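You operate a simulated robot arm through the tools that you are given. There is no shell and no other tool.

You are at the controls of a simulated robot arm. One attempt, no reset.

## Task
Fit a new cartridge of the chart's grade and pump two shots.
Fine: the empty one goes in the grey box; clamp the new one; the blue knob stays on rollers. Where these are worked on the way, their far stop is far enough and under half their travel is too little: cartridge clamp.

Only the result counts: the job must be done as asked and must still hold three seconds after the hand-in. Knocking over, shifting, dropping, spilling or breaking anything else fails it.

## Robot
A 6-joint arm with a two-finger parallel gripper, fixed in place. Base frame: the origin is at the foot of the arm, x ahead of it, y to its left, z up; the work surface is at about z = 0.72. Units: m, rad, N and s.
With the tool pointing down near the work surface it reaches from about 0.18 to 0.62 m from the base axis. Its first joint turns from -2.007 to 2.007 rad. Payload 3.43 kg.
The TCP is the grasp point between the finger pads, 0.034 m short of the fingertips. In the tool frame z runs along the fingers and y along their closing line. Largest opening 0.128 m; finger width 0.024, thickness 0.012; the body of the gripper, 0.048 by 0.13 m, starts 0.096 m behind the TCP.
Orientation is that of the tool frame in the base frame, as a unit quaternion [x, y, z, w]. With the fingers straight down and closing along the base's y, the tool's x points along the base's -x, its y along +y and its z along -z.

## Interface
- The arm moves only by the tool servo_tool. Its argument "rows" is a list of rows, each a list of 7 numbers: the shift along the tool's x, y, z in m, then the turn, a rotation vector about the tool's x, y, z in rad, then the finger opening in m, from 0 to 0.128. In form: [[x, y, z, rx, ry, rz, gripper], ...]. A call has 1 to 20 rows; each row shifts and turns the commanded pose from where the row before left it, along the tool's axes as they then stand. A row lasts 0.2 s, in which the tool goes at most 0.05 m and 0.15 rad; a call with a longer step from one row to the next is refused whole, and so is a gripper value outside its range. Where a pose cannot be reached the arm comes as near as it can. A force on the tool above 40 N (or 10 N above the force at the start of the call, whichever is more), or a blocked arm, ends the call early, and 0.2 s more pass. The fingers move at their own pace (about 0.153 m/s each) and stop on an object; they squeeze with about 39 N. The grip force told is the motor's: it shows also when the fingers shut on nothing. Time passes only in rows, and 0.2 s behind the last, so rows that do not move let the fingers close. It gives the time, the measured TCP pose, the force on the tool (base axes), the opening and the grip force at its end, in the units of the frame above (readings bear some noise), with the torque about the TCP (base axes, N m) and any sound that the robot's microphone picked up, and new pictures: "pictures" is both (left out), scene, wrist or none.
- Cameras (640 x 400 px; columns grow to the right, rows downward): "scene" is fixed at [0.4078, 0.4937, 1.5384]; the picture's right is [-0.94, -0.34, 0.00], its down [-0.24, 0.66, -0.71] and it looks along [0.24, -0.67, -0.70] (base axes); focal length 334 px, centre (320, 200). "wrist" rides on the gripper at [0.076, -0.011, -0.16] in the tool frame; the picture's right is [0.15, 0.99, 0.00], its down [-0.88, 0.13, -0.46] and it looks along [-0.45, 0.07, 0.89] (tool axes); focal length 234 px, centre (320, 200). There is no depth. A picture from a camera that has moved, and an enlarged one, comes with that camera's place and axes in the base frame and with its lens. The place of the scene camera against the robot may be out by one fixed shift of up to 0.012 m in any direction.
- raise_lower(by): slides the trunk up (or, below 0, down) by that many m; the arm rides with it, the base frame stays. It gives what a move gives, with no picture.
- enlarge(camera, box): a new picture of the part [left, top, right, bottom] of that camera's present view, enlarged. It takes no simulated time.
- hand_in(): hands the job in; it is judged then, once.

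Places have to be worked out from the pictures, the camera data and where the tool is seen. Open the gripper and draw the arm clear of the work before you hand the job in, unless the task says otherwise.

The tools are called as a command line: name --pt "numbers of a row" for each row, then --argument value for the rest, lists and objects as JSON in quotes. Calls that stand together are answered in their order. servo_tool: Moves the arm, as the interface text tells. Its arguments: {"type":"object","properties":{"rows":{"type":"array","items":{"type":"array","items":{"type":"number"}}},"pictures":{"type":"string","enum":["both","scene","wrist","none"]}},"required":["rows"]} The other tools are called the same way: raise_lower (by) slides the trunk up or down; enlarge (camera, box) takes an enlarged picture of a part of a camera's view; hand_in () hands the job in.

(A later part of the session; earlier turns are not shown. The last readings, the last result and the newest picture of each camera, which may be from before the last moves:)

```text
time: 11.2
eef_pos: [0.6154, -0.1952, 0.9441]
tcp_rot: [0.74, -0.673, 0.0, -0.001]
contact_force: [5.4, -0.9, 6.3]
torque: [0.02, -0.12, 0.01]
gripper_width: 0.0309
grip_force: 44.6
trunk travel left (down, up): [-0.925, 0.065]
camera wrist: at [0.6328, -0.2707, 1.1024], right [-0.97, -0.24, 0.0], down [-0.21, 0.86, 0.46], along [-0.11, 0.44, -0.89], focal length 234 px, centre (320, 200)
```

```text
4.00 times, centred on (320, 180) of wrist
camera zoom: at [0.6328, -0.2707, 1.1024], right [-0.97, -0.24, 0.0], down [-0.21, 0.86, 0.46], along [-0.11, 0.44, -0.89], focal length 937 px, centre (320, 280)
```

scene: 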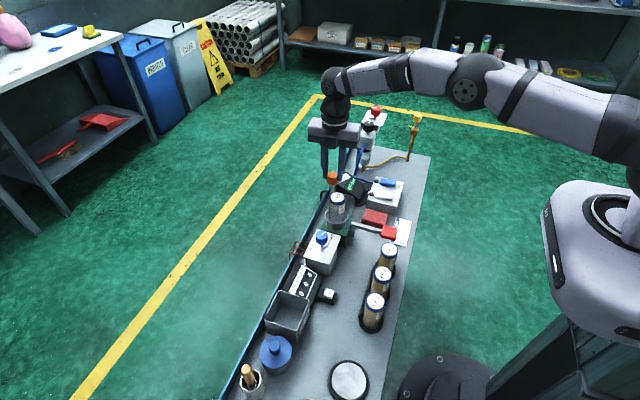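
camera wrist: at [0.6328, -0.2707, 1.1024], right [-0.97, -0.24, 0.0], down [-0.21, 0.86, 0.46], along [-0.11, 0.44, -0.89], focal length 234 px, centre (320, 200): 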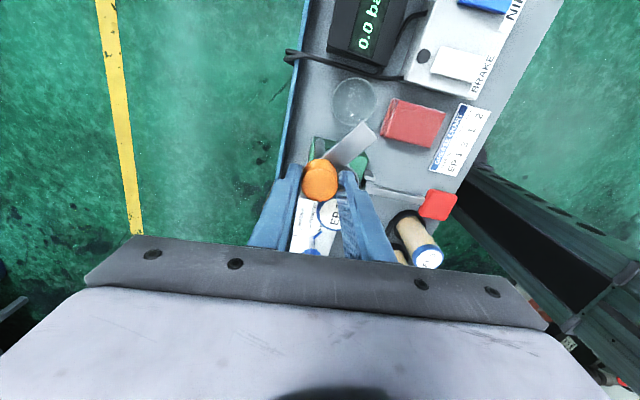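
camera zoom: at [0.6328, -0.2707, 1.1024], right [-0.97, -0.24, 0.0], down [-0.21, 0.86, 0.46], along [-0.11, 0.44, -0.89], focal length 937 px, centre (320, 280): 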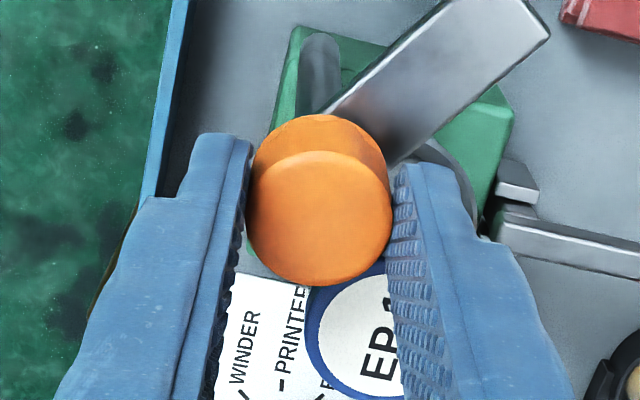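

Now about 1.96 rad open, still no stop torque. I go a little further to see if the stop shows.

servo_tool --pt "0 0 0 0 0 -0.1 0.0" --pt "0 0 0 0 0 -0.1 0.0" --pt "0 0 0 0 0 -0.1 0.0" --pt "0 0 0 0 0 -0.1 0.0" --pt "0 0 0 0 0 0 0.0" --pictures "both"

enlarge --camera "scene" --box '[290, 140, 390, 205]'

enlarge --camera "wrist" --box '[240, 130, 400, 230]'

```text
time: 12.4
eef_pos: [0.6168, -0.1961, 0.9429]
tcp_rot: [0.858, -0.514, 0.001, 0.0]
contact_force: [9.3, 1.5, 3.7]
torque: [0.15, -0.29, -0.26]
gripper_width: 0.0308
grip_force: 44.9
trunk travel left (down, up): [-0.925, 0.065]
camera wrist: at [0.6613, -0.2578, 1.1023], right [-0.8, -0.6, 0.0], down [-0.53, 0.71, 0.46], along [-0.27, 0.37, -0.89], focal length 234 px, centre (320, 200)
```

scene: 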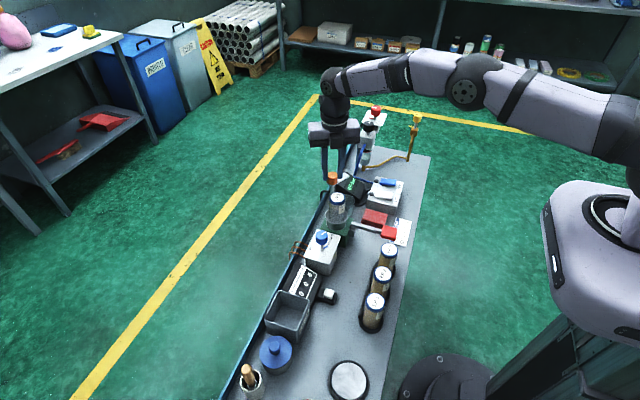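
wrist: 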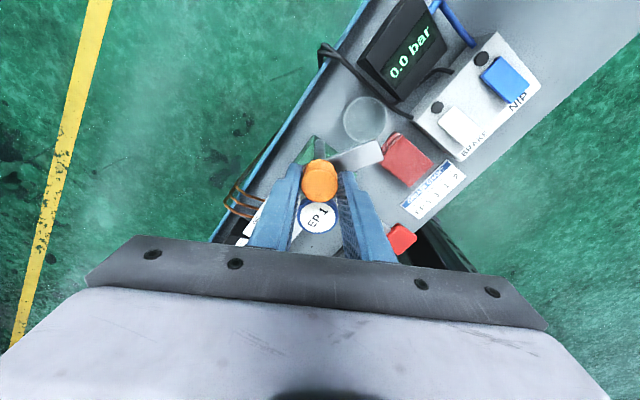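

```text
6.15 times, centred on (340, 172) of scene
camera zoom: at [0.4078, 0.4937, 1.5384], right [-0.94, -0.34, 0.0], down [-0.24, 0.66, -0.71], along [0.24, -0.67, -0.7], focal length 2054 px, centre (197, 369)
```

zoom: 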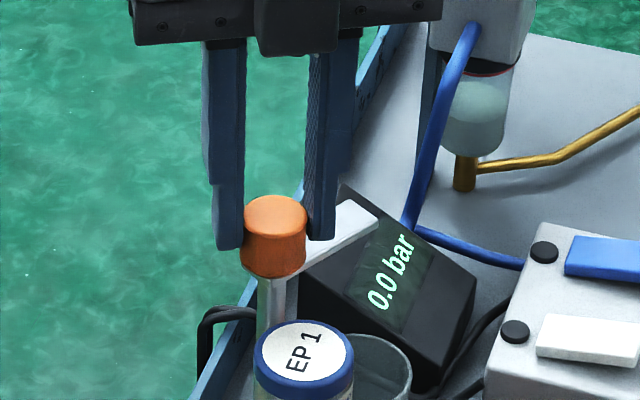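

```text
4.00 times, centred on (320, 180) of wrist
camera zoom: at [0.6613, -0.2578, 1.1023], right [-0.8, -0.6, 0.0], down [-0.53, 0.71, 0.46], along [-0.27, 0.37, -0.89], focal length 937 px, centre (320, 280)
```

zoom: 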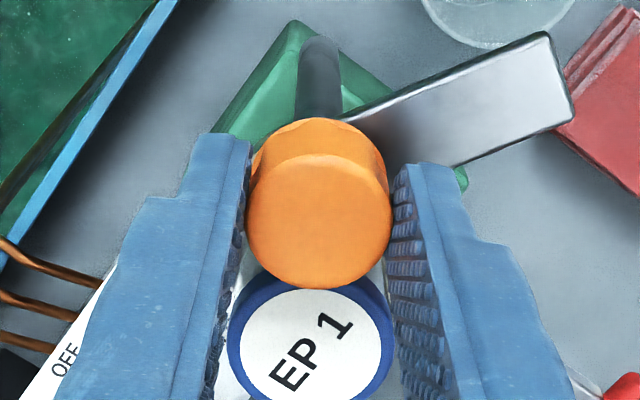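

The torque of -0.26 N m and the knob slipping in the fingers show the far stop, at about 2.05 rad open. I release the knob and rise for a clear view.

servo_tool --pt "0 0 0 0 0 0 0.05" --pt "0 0 0 0 0 0 0.05" --pt "0 0 -0.03 0 0 0 0.05" --pt "0 0 -0.04 0 0 0 0.07" --pt "0 0 0 0 0 0 0.07" --pictures "both"

enlarge --camera "scene" --box '[290, 150, 390, 255]'

enlarge --camera "wrist" --box '[220, 100, 420, 225]'

```text
time: 13.6
eef_pos: [0.6144, -0.1967, 1.0139]
tcp_rot: [0.858, -0.514, -0.001, 0.001]
contact_force: [-0.1, 0.2, -0.5]
torque: [-0.02, 0.05, 0.0]
gripper_width: 0.0698
grip_force: 0.0
trunk travel left (down, up): [-0.925, 0.065]
camera wrist: at [0.6608, -0.2578, 1.1719], right [-0.8, -0.6, 0.0], down [-0.53, 0.71, 0.46], along [-0.27, 0.37, -0.89], focal length 234 px, centre (320, 200)
```

scene: 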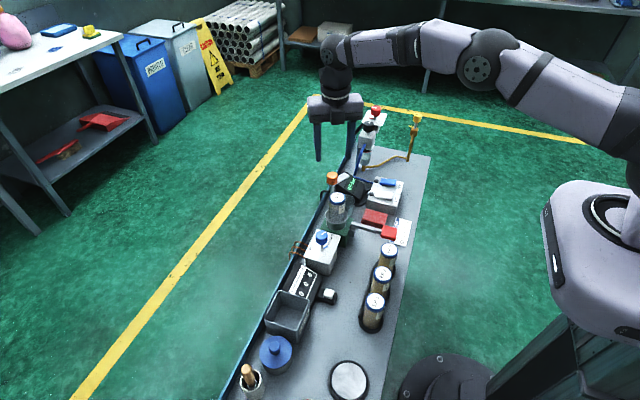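
wrist: 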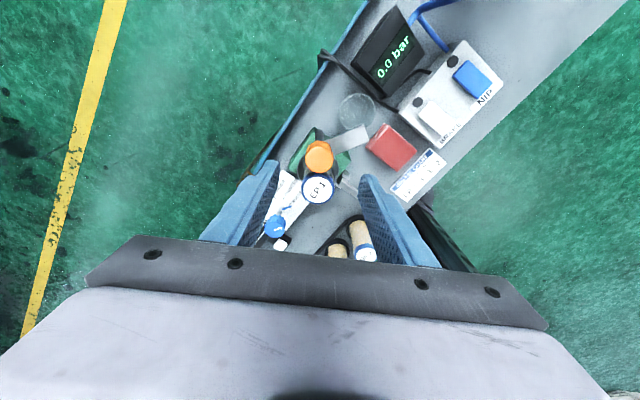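

```text
3.81 times, centred on (340, 202) of scene
camera zoom: at [0.4078, 0.4937, 1.5384], right [-0.94, -0.34, 0.0], down [-0.24, 0.66, -0.71], along [0.24, -0.67, -0.7], focal length 1271 px, centre (244, 190)
```

zoom: 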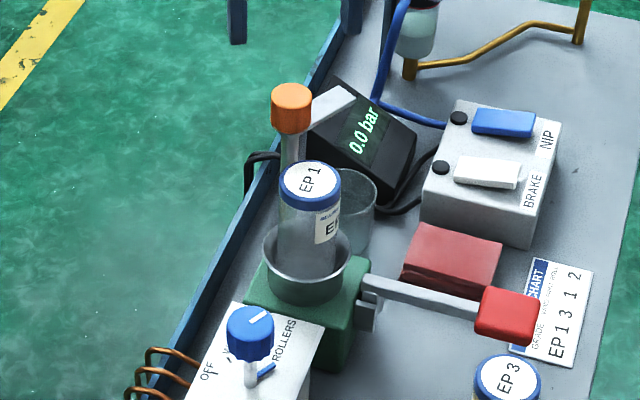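

```text
3.20 times, centred on (320, 162) of wrist
camera zoom: at [0.6608, -0.2578, 1.1719], right [-0.8, -0.6, 0.0], down [-0.53, 0.71, 0.46], along [-0.27, 0.37, -0.89], focal length 749 px, centre (320, 320)
```

zoom: 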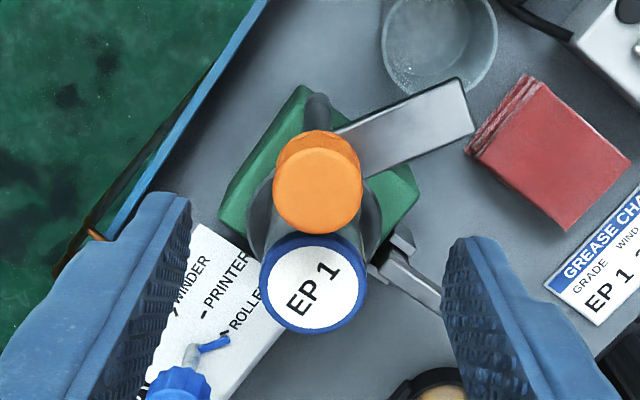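

The clamp bar stays swung away. Combining views, I put the cap top at (0.584, -0.150, ~0.88), the knob top at ~0.92 and the cup rim at ~0.81. I unwind the wrist to about 0.5 rad from the start orientation so the fingers will straddle the cartridge clear of the knob post.

servo_tool --pt "0 0 0 0 0 0.142 0.07" --pt "0 0 0 0 0 0.142 0.07" --pt "0 0 0 0 0 0.142 0.07" --pt "0 0 0 0 0 0.142 0.07" --pt "0 0 0 0 0 0.142 0.07" --pt "0 0 0 0 0 0.142 0.07" --pt "0 0 0 0 0 0.142 0.07" --pt "0 0 0 0 0 0.142 0.07" --pt "0 0 0 0 0 0.142 0.07" --pt "0 0 0 0 0 0.142 0.07" --pt "0 0 0 0 0 0.142 0.07" --pt "0 0 0 0 0 0.142 0.07" --pt "0 0 0 0 0 0.142 0.07" --pt "0 0 0 0 0 0.142 0.07" --pt "0 0 0 0 0 0.142 0.07" --pt "0 0 0 0 0 0.142 0.07" --pt "0 0 0 0 0 0.142 0.07" --pt "0 0 0 0 0 0.142 0.07" --pictures "wrist"

enlarge --camera "wrist" --box '[220, 80, 420, 205]'

```text
time: 17.4
eef_pos: [0.6146, -0.1956, 1.0144]
tcp_rot: [0.247, 0.969, 0.0, 0.0]
contact_force: [0.0, -0.4, -0.1]
torque: [0.0, -0.02, 0.0]
gripper_width: 0.0699
grip_force: 0.1
trunk travel left (down, up): [-0.925, 0.065]
camera wrist: at [0.5423, -0.1703, 1.1725], right [0.34, 0.94, 0.0], down [0.84, -0.31, 0.46], along [0.43, -0.16, -0.89], focal length 234 px, centre (320, 200)
```

wrist: 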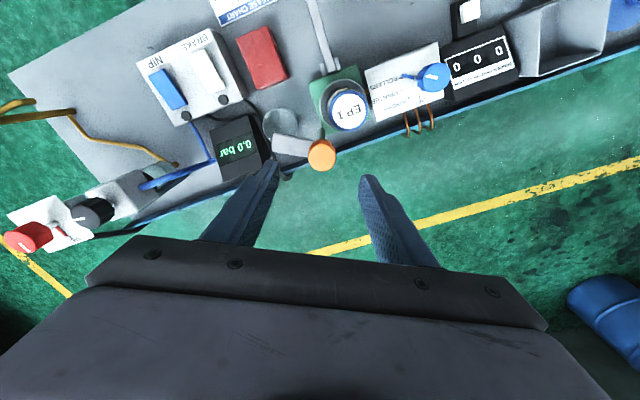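

```text
3.20 times, centred on (320, 142) of wrist
camera zoom: at [0.5423, -0.1703, 1.1725], right [0.34, 0.94, 0.0], down [0.84, -0.31, 0.46], along [0.43, -0.16, -0.89], focal length 749 px, centre (320, 384)
```

zoom: 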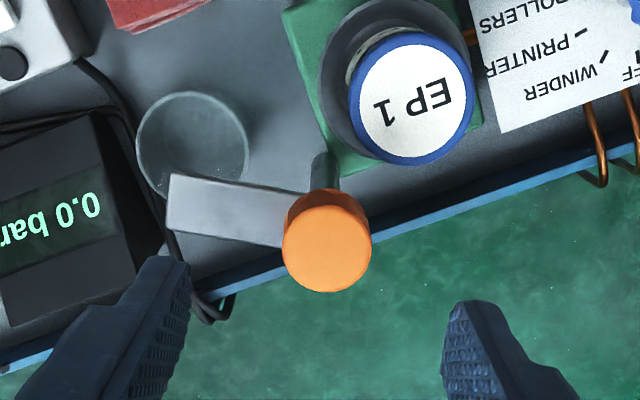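

Cap now estimated at (0.5845, -0.149, 0.88). I move over it at height and come down partway for a check picture.

servo_tool --pt "0.0243 0.0131 0 0 0 0 0.075" --pt "0.0242 0.013 0 0 0 0 0.075" --pt "0 0 0.035 0 0 0 0.075" --pt "0 0 0.035 0 0 0 0.075" --pt "0 0 0 0 0 0 0.075" --pictures "both"

enlarge --camera "wrist" --box '[240, 130, 400, 230]'

enlarge --camera "scene" --box '[290, 160, 390, 225]'

```text
time: 18.6
eef_pos: [0.5842, -0.15, 0.9432]
tcp_rot: [0.245, 0.969, 0.0, 0.001]
contact_force: [-0.6, 0.3, -0.3]
torque: [-0.02, 0.0, -0.01]
gripper_width: 0.0749
grip_force: 0.0
trunk travel left (down, up): [-0.925, 0.065]
camera wrist: at [0.5115, -0.1249, 1.1019], right [0.34, 0.94, 0.0], down [0.84, -0.3, 0.46], along [0.43, -0.16, -0.89], focal length 234 px, centre (320, 200)
```

scene: 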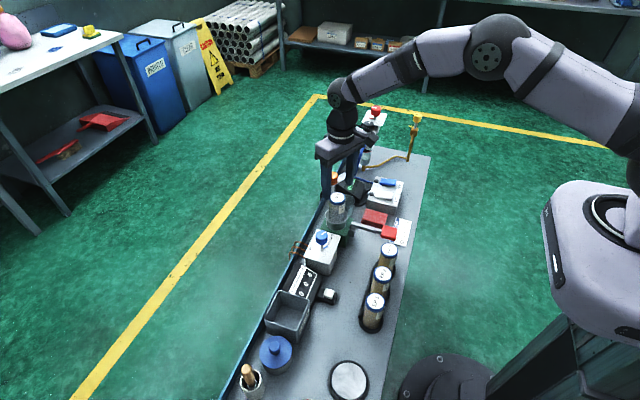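
wrist: 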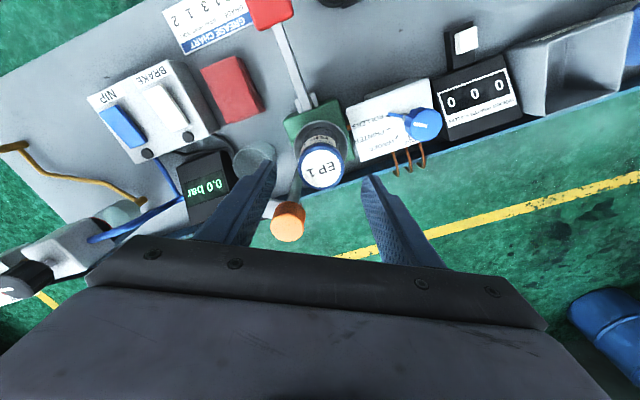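

```text
4.00 times, centred on (320, 180) of wrist
camera zoom: at [0.5115, -0.1249, 1.1019], right [0.34, 0.94, 0.0], down [0.84, -0.3, 0.46], along [0.43, -0.16, -0.89], focal length 937 px, centre (320, 280)
```

zoom: 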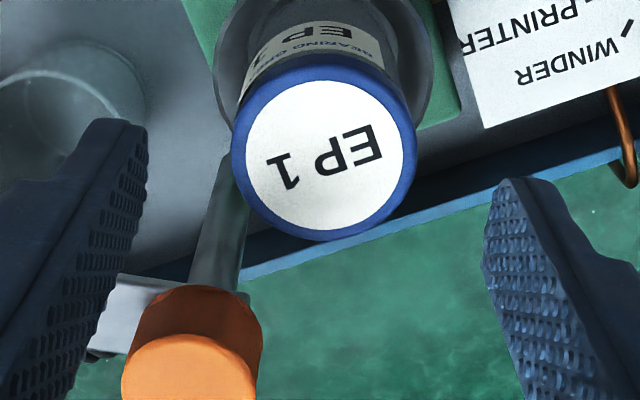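

```text
6.15 times, centred on (340, 192) of scene
camera zoom: at [0.4078, 0.4937, 1.5384], right [-0.94, -0.34, 0.0], down [-0.24, 0.66, -0.71], along [0.24, -0.67, -0.7], focal length 2054 px, centre (197, 246)
```

zoom: 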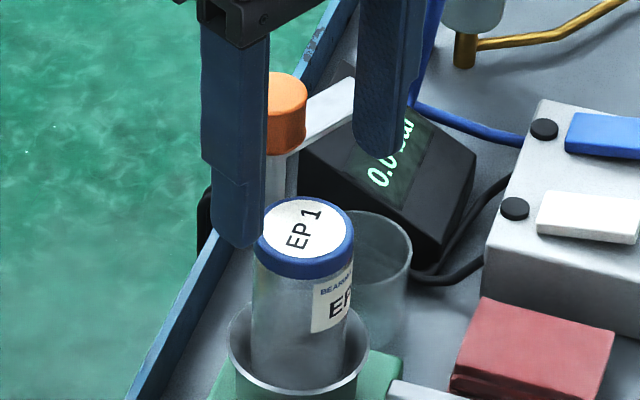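

The cap is centred between the fingers, and the solve gives (0.5846, -0.1496). I lower to TCP z ≈ 0.872, with fingertips above the cup rim, and grip.

servo_tool --pt "0 0 0.025 0 0 0 0.075" --pt "0 0 0.025 0 0 0 0.075" --pt "0 0 0.02 0 0 0 0.075" --pt "0 0 0 0 0 0 0.06" --pt "0 0 0 0 0 0 0.02" --pt "0 0 0 0 0 0 0.02" --pt "0 0 0 0 0 0 0.02" --pictures "both"

enlarge --camera "wrist" --box '[240, 130, 400, 230]'

enlarge --camera "scene" --box '[290, 160, 390, 225]'

```text
time: 20.2
eef_pos: [0.5845, -0.1494, 0.873]
tcp_rot: [0.245, 0.97, 0.0, 0.0]
contact_force: [-0.4, 0.6, 0.2]
torque: [0.01, -0.04, 0.0]
gripper_width: 0.0448
grip_force: 39.3
trunk travel left (down, up): [-0.925, 0.065]
camera wrist: at [0.5119, -0.1245, 1.0321], right [0.34, 0.94, 0.0], down [0.84, -0.3, 0.46], along [0.43, -0.16, -0.89], focal length 234 px, centre (320, 200)
```

scene: 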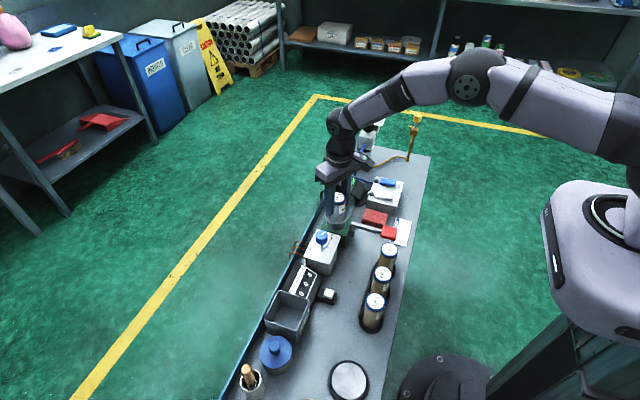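
wrist: 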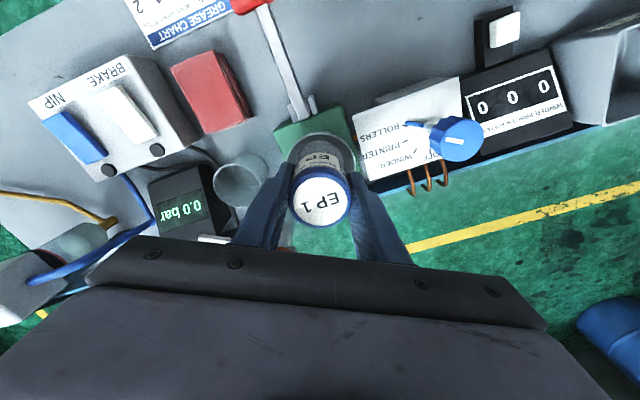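

```text
4.00 times, centred on (320, 180) of wrist
camera zoom: at [0.5119, -0.1245, 1.0321], right [0.34, 0.94, 0.0], down [0.84, -0.3, 0.46], along [0.43, -0.16, -0.89], focal length 937 px, centre (320, 280)
```

zoom: 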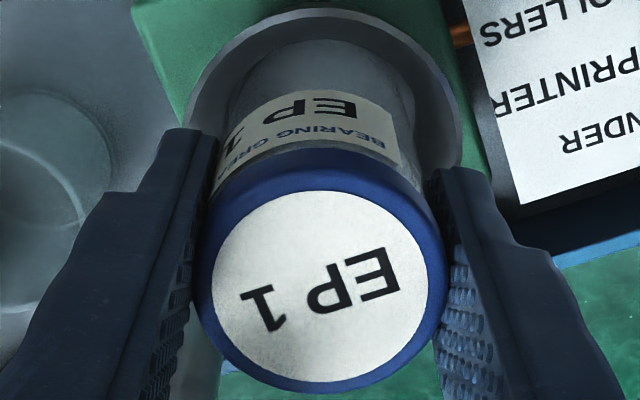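

```text
6.15 times, centred on (340, 192) of scene
camera zoom: at [0.4078, 0.4937, 1.5384], right [-0.94, -0.34, 0.0], down [-0.24, 0.66, -0.71], along [0.24, -0.67, -0.7], focal length 2054 px, centre (197, 246)
```

zoom: 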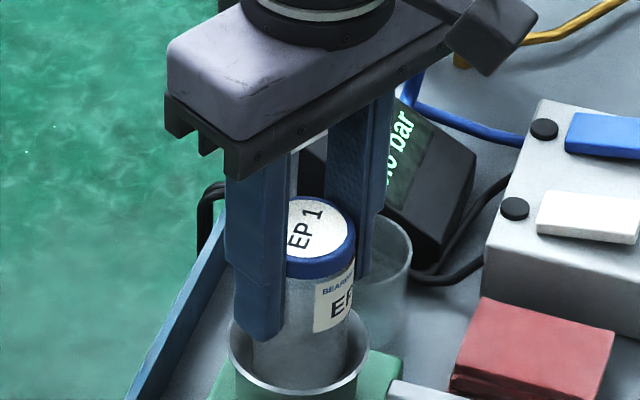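

Gripped at 0.0448 m with the cap centred at the TCP. I lift straight up out of the cup, slowly at first.

servo_tool --pt "0 0 -0.01 0 0 0 0.02" --pt "0 0 -0.015 0 0 0 0.02" --pt "0 0 -0.02 0 0 0 0.02" --pt "0 0 -0.025 0 0 0 0.02" --pt "0 0 -0.03 0 0 0 0.02" --pt "0 0 -0.03 0 0 0 0.02" --pt "0 0 0 0 0 0 0.02" --pictures "both"

enlarge --camera "scene" --box '[290, 120, 410, 250]'

```text
time: 21.8
eef_pos: [0.5855, -0.1503, 1.0038]
tcp_rot: [0.246, 0.969, 0.0, 0.0]
contact_force: [0.0, -0.5, -1.6]
torque: [0.0, 0.01, -0.01]
gripper_width: 0.0448
grip_force: 38.7
trunk travel left (down, up): [-0.925, 0.065]
camera wrist: at [0.5124, -0.1243, 1.1619], right [0.34, 0.94, 0.0], down [0.84, -0.3, 0.46], along [0.43, -0.16, -0.89], focal length 234 px, centre (320, 200)
```

scene: 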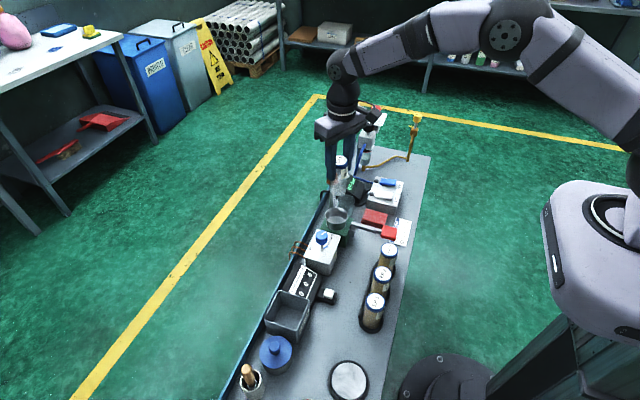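
wrist: 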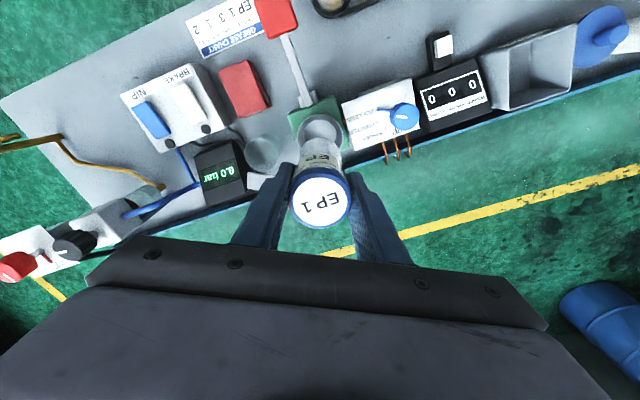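

```text
3.08 times, centred on (350, 185) of scene
camera zoom: at [0.4078, 0.4937, 1.5384], right [-0.94, -0.34, 0.0], down [-0.24, 0.66, -0.71], along [0.24, -0.67, -0.7], focal length 1027 px, centre (228, 246)
```

zoom: 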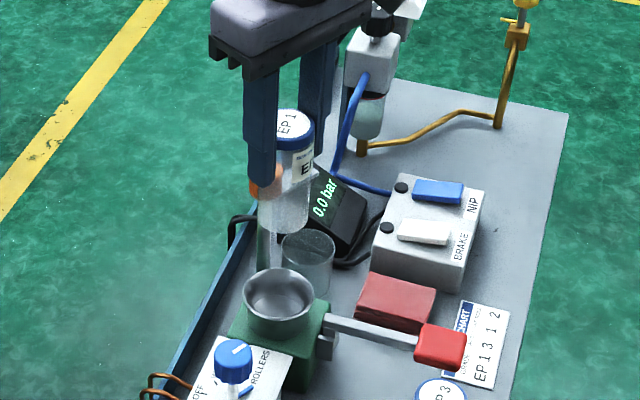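

The empty is clear of the cup, weighing about 0.16 kg with its bottom near z ≈ 0.91. I carry it at height along the bench to above the grey EMPTIES box near (0.600, 0.162).

servo_tool --pt "0.0195 0.0401 0 0 0 0 0.02" --pt "0.0195 0.0401 0 0 0 0 0.02" --pt "0.0195 0.0401 0 0 0 0 0.02" --pt "0.0195 0.0401 0 0 0 0 0.02" --pt "0.0195 0.0401 0 0 0 0 0.02" --pt "0.0195 0.0401 0 0 0 0 0.02" --pt "0.0195 0.0401 0 0 0 0 0.02" --pt "0 0 0 0 0 0 0.02" --pt "0 0 0 0 0 0 0.02" --pictures "both"

enlarge --camera "scene" --box '[210, 220, 370, 380]'

enlarge --camera "wrist" --box '[220, 80, 420, 230]'

```text
time: 23.8
eef_pos: [0.5979, 0.1615, 1.004]
tcp_rot: [0.246, 0.969, -0.001, 0.0]
contact_force: [0.2, 0.5, -1.1]
torque: [0.01, 0.01, -0.01]
gripper_width: 0.0448
grip_force: 39.0
trunk travel left (down, up): [-0.925, 0.065]
camera wrist: at [0.5257, 0.187, 1.1629], right [0.34, 0.94, 0.0], down [0.84, -0.3, 0.46], along [0.43, -0.16, -0.89], focal length 234 px, centre (320, 200)
```

scene: 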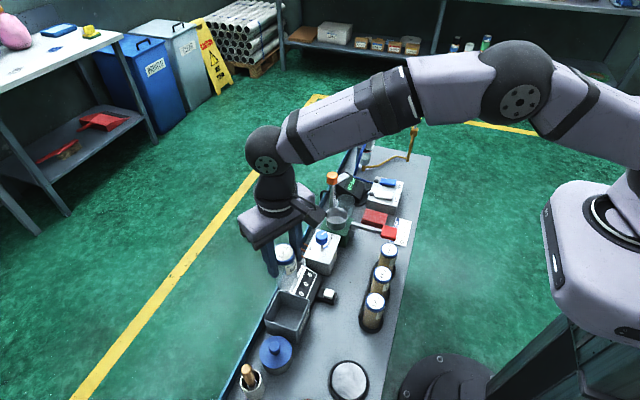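
wrist: 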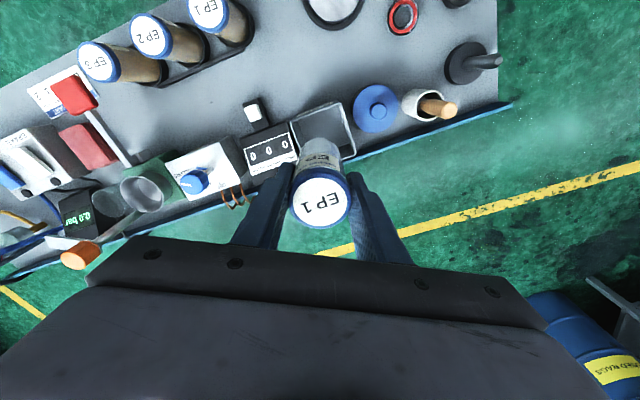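

```text
2.50 times, centred on (290, 300) of scene
camera zoom: at [0.4078, 0.4937, 1.5384], right [-0.94, -0.34, 0.0], down [-0.24, 0.66, -0.71], along [0.24, -0.67, -0.7], focal length 834 px, centre (395, -50)
```

zoom: 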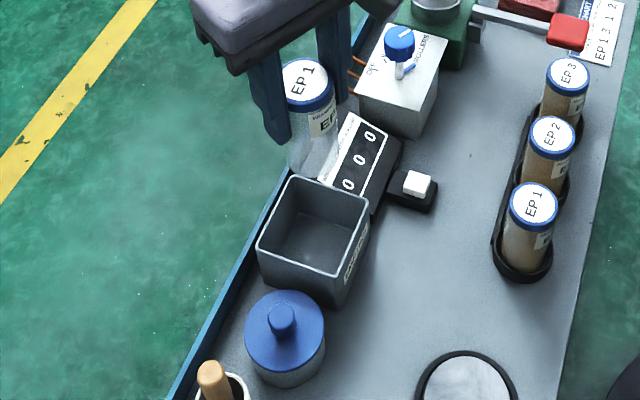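

```text
2.67 times, centred on (320, 155) of wrist
camera zoom: at [0.5257, 0.187, 1.1629], right [0.34, 0.94, 0.0], down [0.84, -0.3, 0.46], along [0.43, -0.16, -0.89], focal length 624 px, centre (320, 320)
```

zoom: 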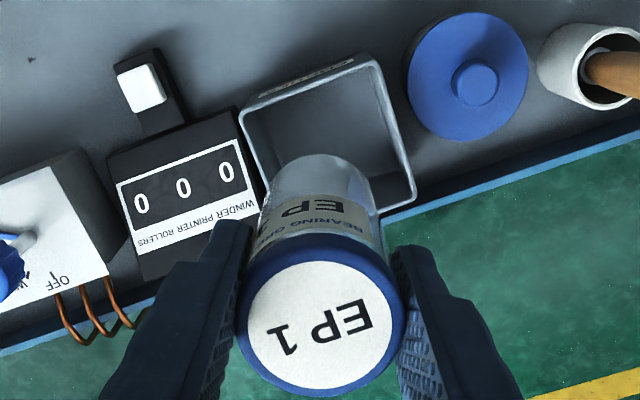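

From this view I get the box rim spanning about x 0.566–0.647, y 0.124–0.206 (centre ≈ 0.605, 0.164). I turn the closing line to the box diagonal, centre on it and come down to just above release level.

servo_tool --pt "0 0 0 0 0 0.143 0.02" --pt "0 0 0 0 0 0.143 0.02" --pt "-0.0028 0.0057 0 0 0 0 0.02" --pt "0 0 0.04 0 0 0 0.02" --pt "0 0 0.04 0 0 0 0.02" --pt "0 0 0.03 0 0 0 0.02" --pt "0 0 0.02 0 0 0 0.02" --pt "0 0 0.01 0 0 0 0.02" --pt "0 0 0 0 0 0 0.02" --pictures "both"

enlarge --camera "scene" --box '[230, 240, 350, 360]'

enlarge --camera "wrist" --box '[220, 80, 420, 230]'

```text
time: 25.8
eef_pos: [0.6049, 0.1632, 0.8632]
tcp_rot: [0.381, 0.925, 0.0, 0.0]
contact_force: [0.2, -0.9, -1.4]
torque: [0.01, -0.01, -0.02]
gripper_width: 0.0448
grip_force: 39.4
trunk travel left (down, up): [-0.925, 0.065]
camera wrist: at [0.5424, 0.2083, 1.0224], right [0.59, 0.81, 0.0], down [0.72, -0.53, 0.46], along [0.37, -0.27, -0.89], focal length 234 px, centre (320, 200)
```

scene: 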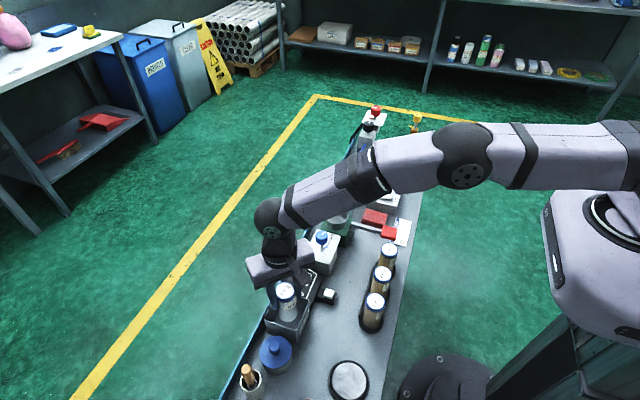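
wrist: 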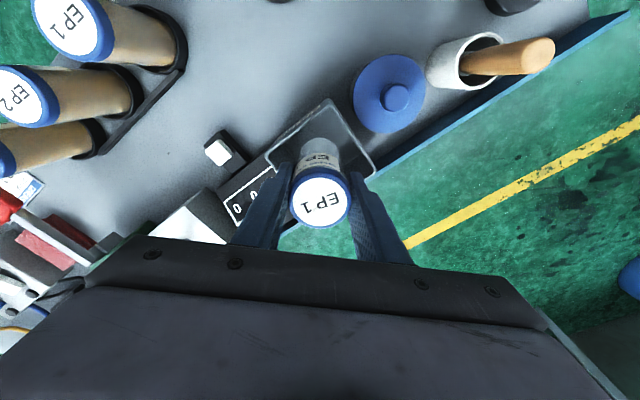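

```text
3.33 times, centred on (290, 300) of scene
camera zoom: at [0.4078, 0.4937, 1.5384], right [-0.94, -0.34, 0.0], down [-0.24, 0.66, -0.71], along [0.24, -0.67, -0.7], focal length 1112 px, centre (420, -133)
```

zoom: 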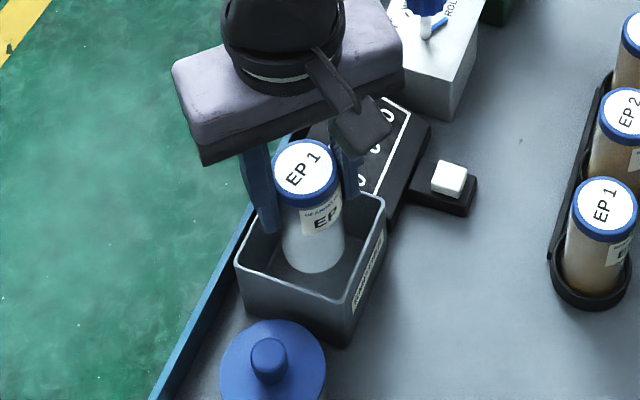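

```text
2.67 times, centred on (320, 155) of wrist
camera zoom: at [0.5424, 0.2083, 1.0224], right [0.59, 0.81, 0.0], down [0.72, -0.53, 0.46], along [0.37, -0.27, -0.89], focal length 624 px, centre (320, 320)
```

zoom: 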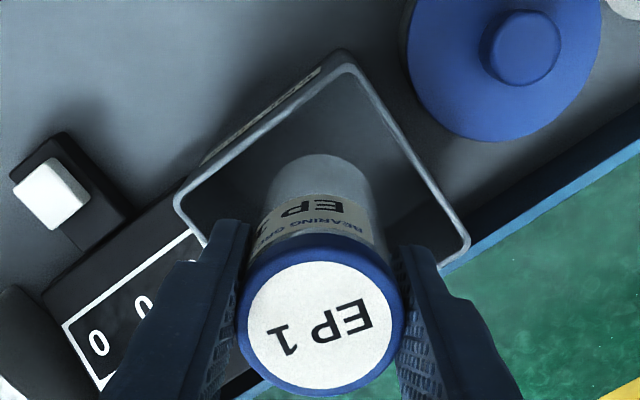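

The cartridge is inside the box and nearly at the floor. I lower in small steps and read the force.

servo_tool --pt "0 0 0.01 0 0 0 0.02" --pt "0 0 0.01 0 0 0 0.02" --pt "0 0 0.008 0 0 0 0.02" --pt "0 0 0.005 0 0 0 0.02" --pt "0 0 0 0 0 0 0.02" --pictures "both"

enlarge --camera "scene" --box '[230, 240, 350, 360]'

enlarge --camera "wrist" --box '[220, 80, 420, 230]'

```text
time: 27.0
eef_pos: [0.6039, 0.1635, 0.8315]
tcp_rot: [0.381, 0.924, 0.0, 0.0]
contact_force: [-0.2, 0.8, -1.2]
torque: [-0.01, 0.03, 0.02]
gripper_width: 0.0448
grip_force: 38.8
trunk travel left (down, up): [-0.925, 0.065]
camera wrist: at [0.542, 0.2087, 0.9894], right [0.59, 0.81, 0.0], down [0.72, -0.53, 0.46], along [0.37, -0.27, -0.89], focal length 234 px, centre (320, 200)
```

scene: 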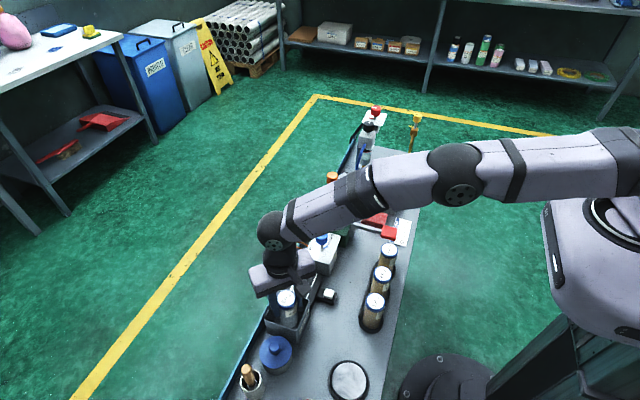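
wrist: 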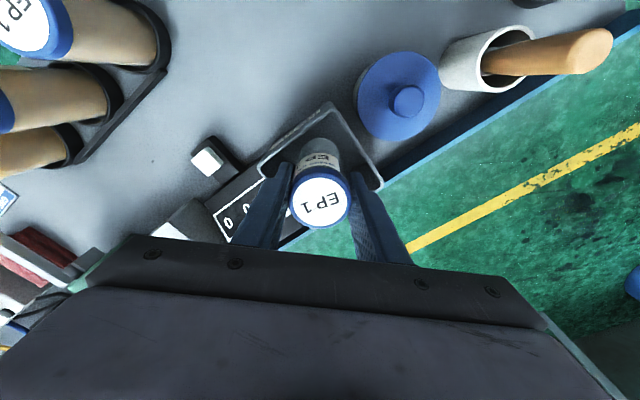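

```text
3.33 times, centred on (290, 300) of scene
camera zoom: at [0.4078, 0.4937, 1.5384], right [-0.94, -0.34, 0.0], down [-0.24, 0.66, -0.71], along [0.24, -0.67, -0.7], focal length 1112 px, centre (420, -133)
```

zoom: 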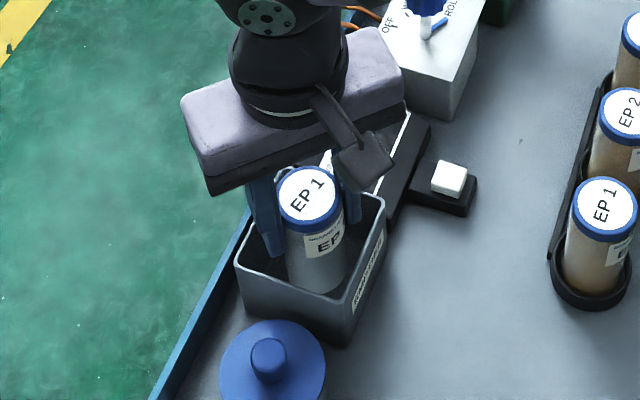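

```text
2.67 times, centred on (320, 155) of wrist
camera zoom: at [0.542, 0.2087, 0.9894], right [0.59, 0.81, 0.0], down [0.72, -0.53, 0.46], along [0.37, -0.27, -0.89], focal length 624 px, centre (320, 320)
```

zoom: 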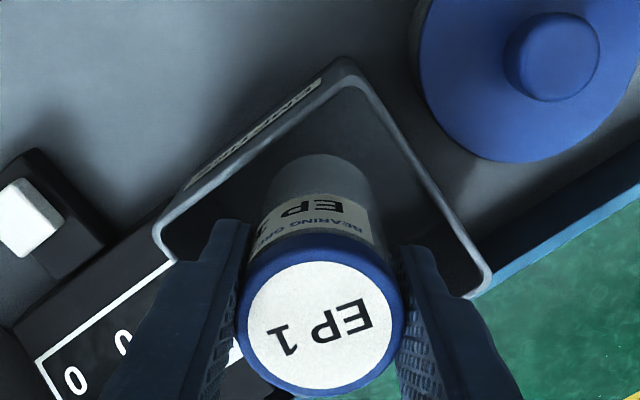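

No floor contact yet. I continue down in 4 mm steps.

servo_tool --pt "0 0 0.004 0 0 0 0.02" --pt "0 0 0.004 0 0 0 0.02" --pt "0 0 0.004 0 0 0 0.02" --pt "0 0 0 0 0 0 0.02" --pictures "none"

```text
time: 28.0
eef_pos: [0.6035, 0.1631, 0.8187]
tcp_rot: [0.381, 0.925, 0.0, 0.0]
contact_force: [0.5, 0.5, -0.9]
torque: [0.0, -0.03, 0.0]
gripper_width: 0.0449
grip_force: 39.1
trunk travel left (down, up): [-0.925, 0.065]
```

Still free at TCP z 0.8187. I go on in 3 mm steps.

servo_tool --pt "0 0 0.003 0 0 0 0.02" --pt "0 0 0.003 0 0 0 0.02" --pt "0 0 0 0 0 0 0.02" --pictures "both"

enlarge --camera "scene" --box '[230, 240, 350, 360]'

enlarge --camera "wrist" --box '[220, 80, 420, 230]'

```text
time: 28.8
eef_pos: [0.6039, 0.164, 0.8142]
tcp_rot: [0.381, 0.924, 0.001, 0.001]
contact_force: [-1.6, -0.9, 13.4]
torque: [-0.12, 0.2, -0.03]
gripper_width: 0.0449
grip_force: 38.9
trunk travel left (down, up): [-0.925, 0.065]
camera wrist: at [0.5414, 0.2086, 0.9739], right [0.59, 0.81, 0.0], down [0.71, -0.53, 0.46], along [0.37, -0.27, -0.89], focal length 234 px, centre (320, 200)
```

scene: 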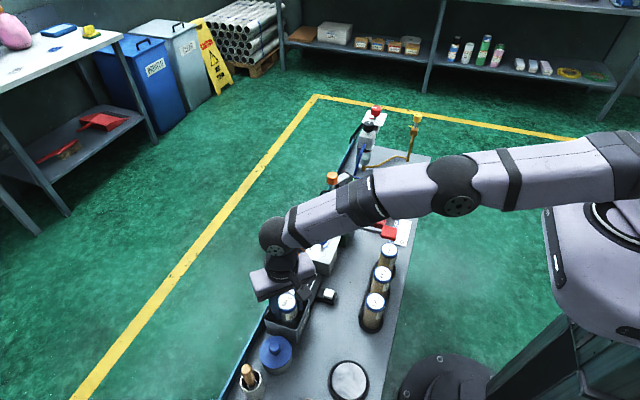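
wrist: 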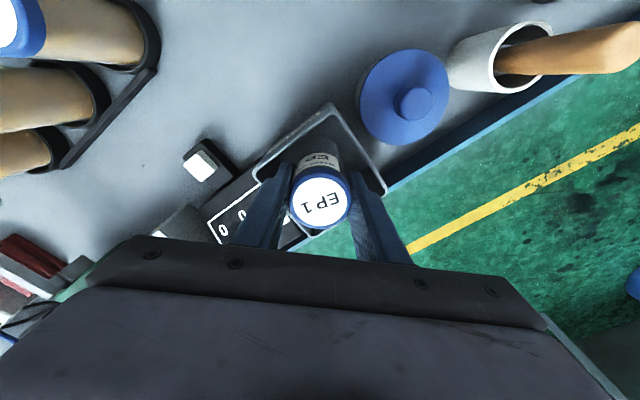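

```text
3.33 times, centred on (290, 300) of scene
camera zoom: at [0.4078, 0.4937, 1.5384], right [-0.94, -0.34, 0.0], down [-0.24, 0.66, -0.71], along [0.24, -0.67, -0.7], focal length 1112 px, centre (420, -133)
```

zoom: 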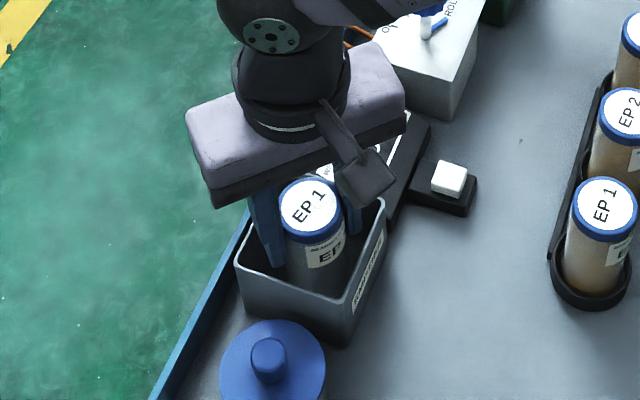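

```text
2.67 times, centred on (320, 155) of wrist
camera zoom: at [0.5414, 0.2086, 0.9739], right [0.59, 0.81, 0.0], down [0.71, -0.53, 0.46], along [0.37, -0.27, -0.89], focal length 624 px, centre (320, 320)
```

zoom: 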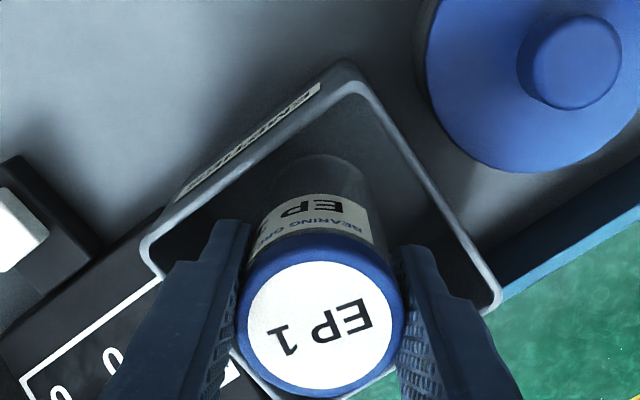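

Contact at 13 N, so the empty stands on the box floor. I relieve the push, open just 4 mm per side and rise straight up.

servo_tool --pt "0 0 -0.002 0 0 0 0.02" --pt "0 0 0 0 0 0 0.053" --pt "0 0 0 0 0 0 0.053" --pt "0 0 -0.01 0 0 0 0.053" --pt "0 0 -0.02 0 0 0 0.053" --pt "0 0 -0.03 0 0 0 0.053" --pt "0 0 -0.04 0 0 0 0.053" --pt "0 0 -0.04 0 0 0 0.06" --pt "0 0 0 0 0 0 0.075" --pictures "both"

enlarge --camera "scene" --box '[230, 240, 350, 360]'

```text
time: 30.8
eef_pos: [0.6053, 0.1642, 0.9537]
tcp_rot: [0.381, 0.925, 0.0, 0.0]
contact_force: [-0.1, 0.0, 0.2]
torque: [0.03, 0.02, 0.02]
gripper_width: 0.075
grip_force: 0.0
trunk travel left (down, up): [-0.925, 0.065]
camera wrist: at [0.5429, 0.2087, 1.1132], right [0.59, 0.81, 0.0], down [0.72, -0.53, 0.46], along [0.37, -0.27, -0.89], focal length 234 px, centre (320, 200)
```

scene: 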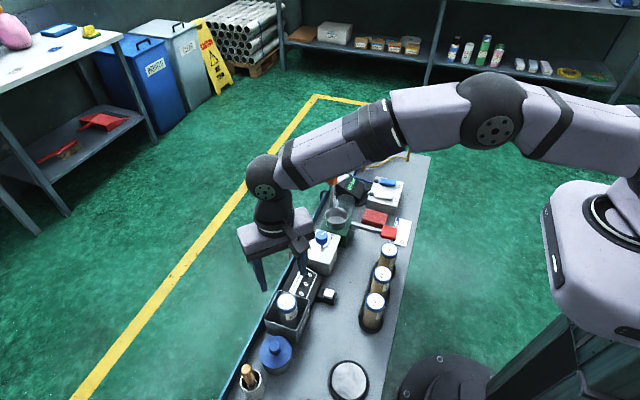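
wrist: 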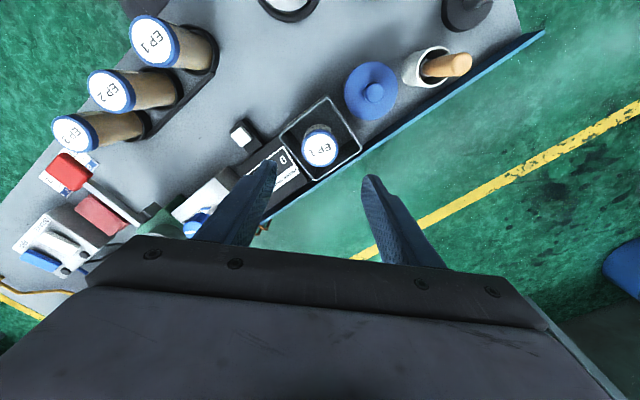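

```text
3.33 times, centred on (290, 300) of scene
camera zoom: at [0.4078, 0.4937, 1.5384], right [-0.94, -0.34, 0.0], down [-0.24, 0.66, -0.71], along [0.24, -0.67, -0.7], focal length 1112 px, centre (420, -133)
```

zoom: 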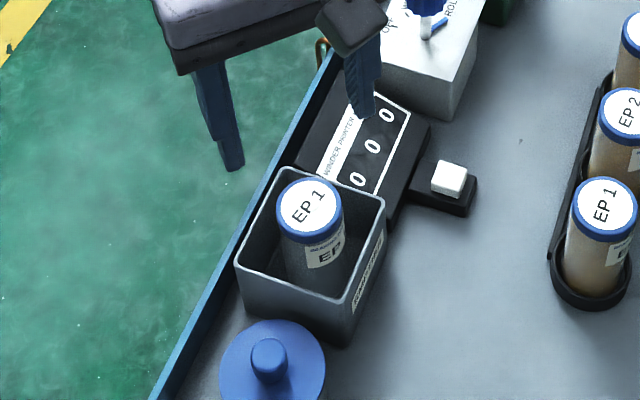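

The empty stands in the grey box. Next I move over the EP 1 cartridge in the rack, estimated at (0.4115, 0.090, top ≈ 0.82).

servo_tool --pt "0.0171 -0.0379 0 0 0 0 0.08" --pt "0.0171 -0.0379 0 0 0 0 0.08" --pt "0.0171 -0.0379 0 0 0 0 0.08" --pt "0.0171 -0.0379 0 0 0 0 0.08" --pt "0.0171 -0.0379 0 0 0 0 0.08" --pt "0 0 0.03 0 0 0 0.08" --pt "0 0 0 0 0 0 0.08" --pictures "both"

enlarge --camera "wrist" --box '[220, 80, 420, 230]'

enlarge --camera "scene" --box '[320, 230, 440, 350]'

```text
time: 32.4
eef_pos: [0.4088, 0.0889, 0.9248]
tcp_rot: [0.38, 0.925, 0.001, 0.001]
contact_force: [0.5, 0.8, 0.8]
torque: [0.03, -0.05, -0.01]
gripper_width: 0.0801
grip_force: 0.1
trunk travel left (down, up): [-0.925, 0.065]
camera wrist: at [0.3462, 0.1337, 1.0836], right [0.59, 0.81, 0.0], down [0.72, -0.53, 0.46], along [0.37, -0.27, -0.89], focal length 234 px, centre (320, 200)
```

scene: 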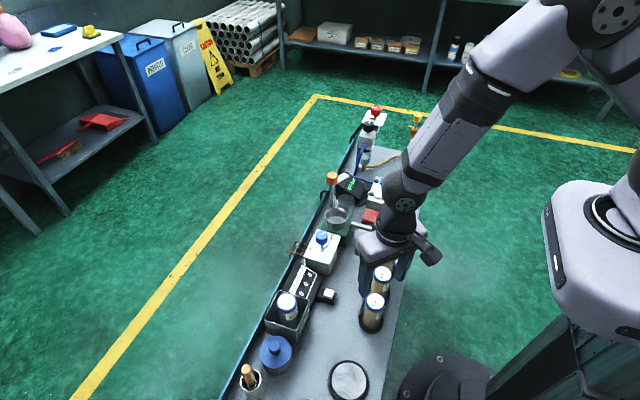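
wrist: 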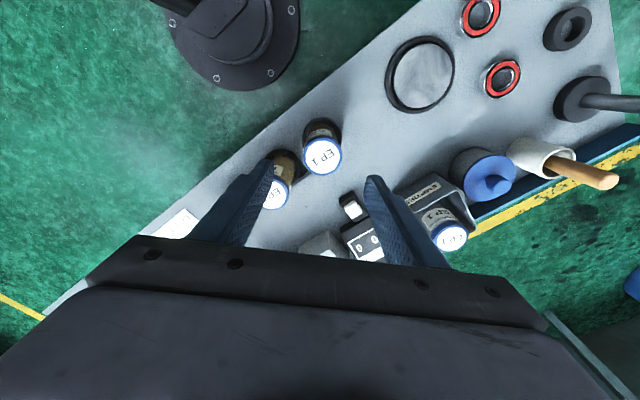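

```text
2.67 times, centred on (320, 155) of wrist
camera zoom: at [0.3462, 0.1337, 1.0836], right [0.59, 0.81, 0.0], down [0.72, -0.53, 0.46], along [0.37, -0.27, -0.89], focal length 624 px, centre (320, 320)
```

zoom: 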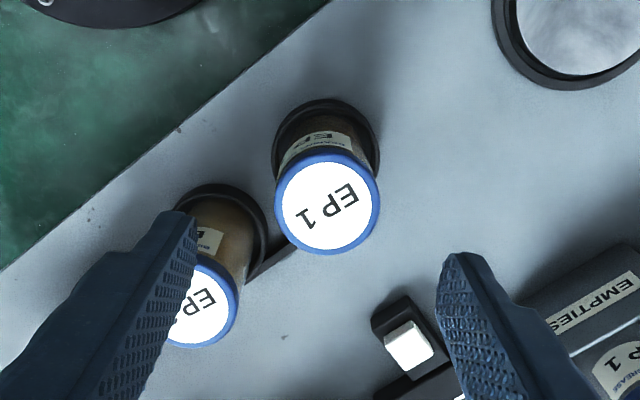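

```text
3.33 times, centred on (380, 290) of scene
camera zoom: at [0.4078, 0.4937, 1.5384], right [-0.94, -0.34, 0.0], down [-0.24, 0.66, -0.71], along [0.24, -0.67, -0.7], focal length 1112 px, centre (120, -100)
```

zoom: 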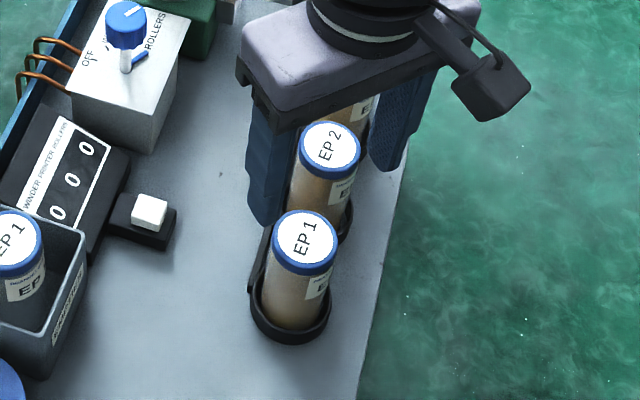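

EP 1 resolves to (0.411, 0.091), and the fingers clear EP 2 by about 2 cm. I correct a few millimetres and lower toward gripping height.

servo_tool --pt "-0.0004 0.0034 0.02 0 0 0 0.075" --pt "0 0 0.03 0 0 0 0.075" --pt "0 0 0.03 0 0 0 0.075" --pt "0 0 0 0 0 0 0.075" --pictures "both"

enlarge --camera "wrist" --box '[240, 130, 400, 230]'

enlarge --camera "scene" --box '[320, 230, 440, 350]'

```text
time: 33.4
eef_pos: [0.4122, 0.0916, 0.8441]
tcp_rot: [0.381, 0.925, 0.0, 0.0]
contact_force: [-0.5, 0.0, -0.4]
torque: [0.0, -0.01, 0.02]
gripper_width: 0.0751
grip_force: 0.0
trunk travel left (down, up): [-0.925, 0.065]
camera wrist: at [0.3504, 0.1368, 1.0027], right [0.59, 0.81, 0.0], down [0.72, -0.53, 0.46], along [0.37, -0.27, -0.89], focal length 234 px, centre (320, 200)
```

scene: 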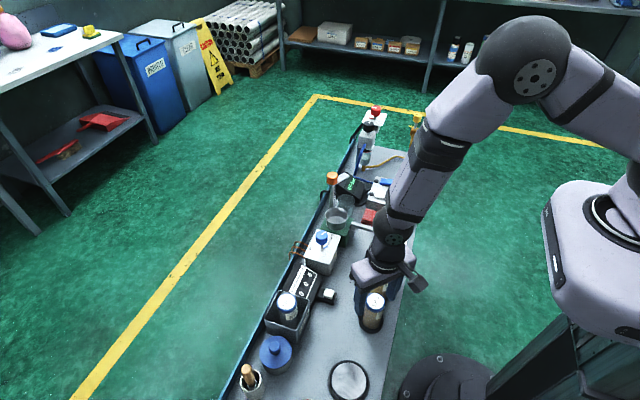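
wrist: 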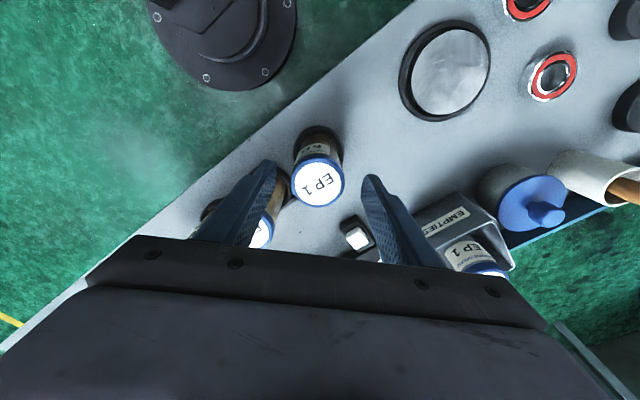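

```text
4.00 times, centred on (320, 180) of wrist
camera zoom: at [0.3504, 0.1368, 1.0027], right [0.59, 0.81, 0.0], down [0.72, -0.53, 0.46], along [0.37, -0.27, -0.89], focal length 937 px, centre (320, 280)
```

zoom: 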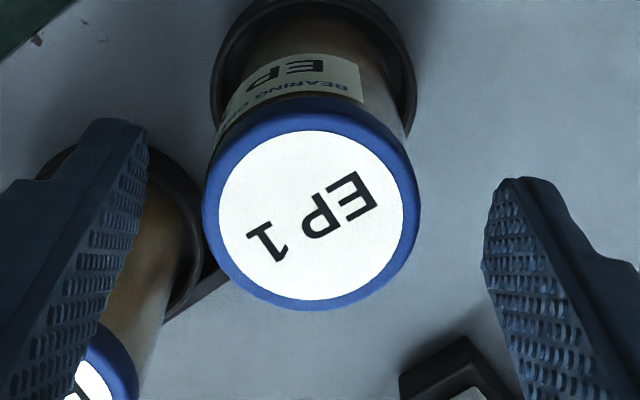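

```text
3.33 times, centred on (380, 290) of scene
camera zoom: at [0.4078, 0.4937, 1.5384], right [-0.94, -0.34, 0.0], down [-0.24, 0.66, -0.71], along [0.24, -0.67, -0.7], focal length 1112 px, centre (120, -100)
```

zoom: 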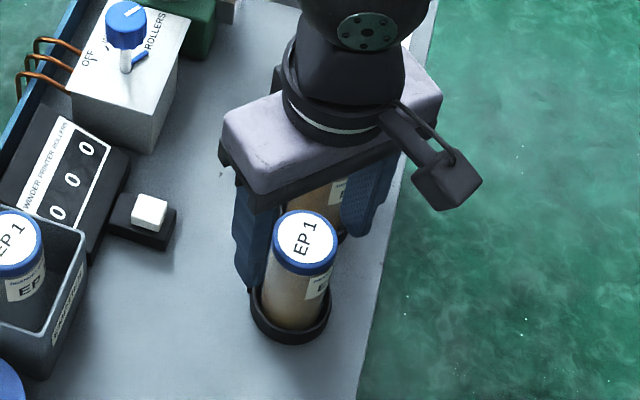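

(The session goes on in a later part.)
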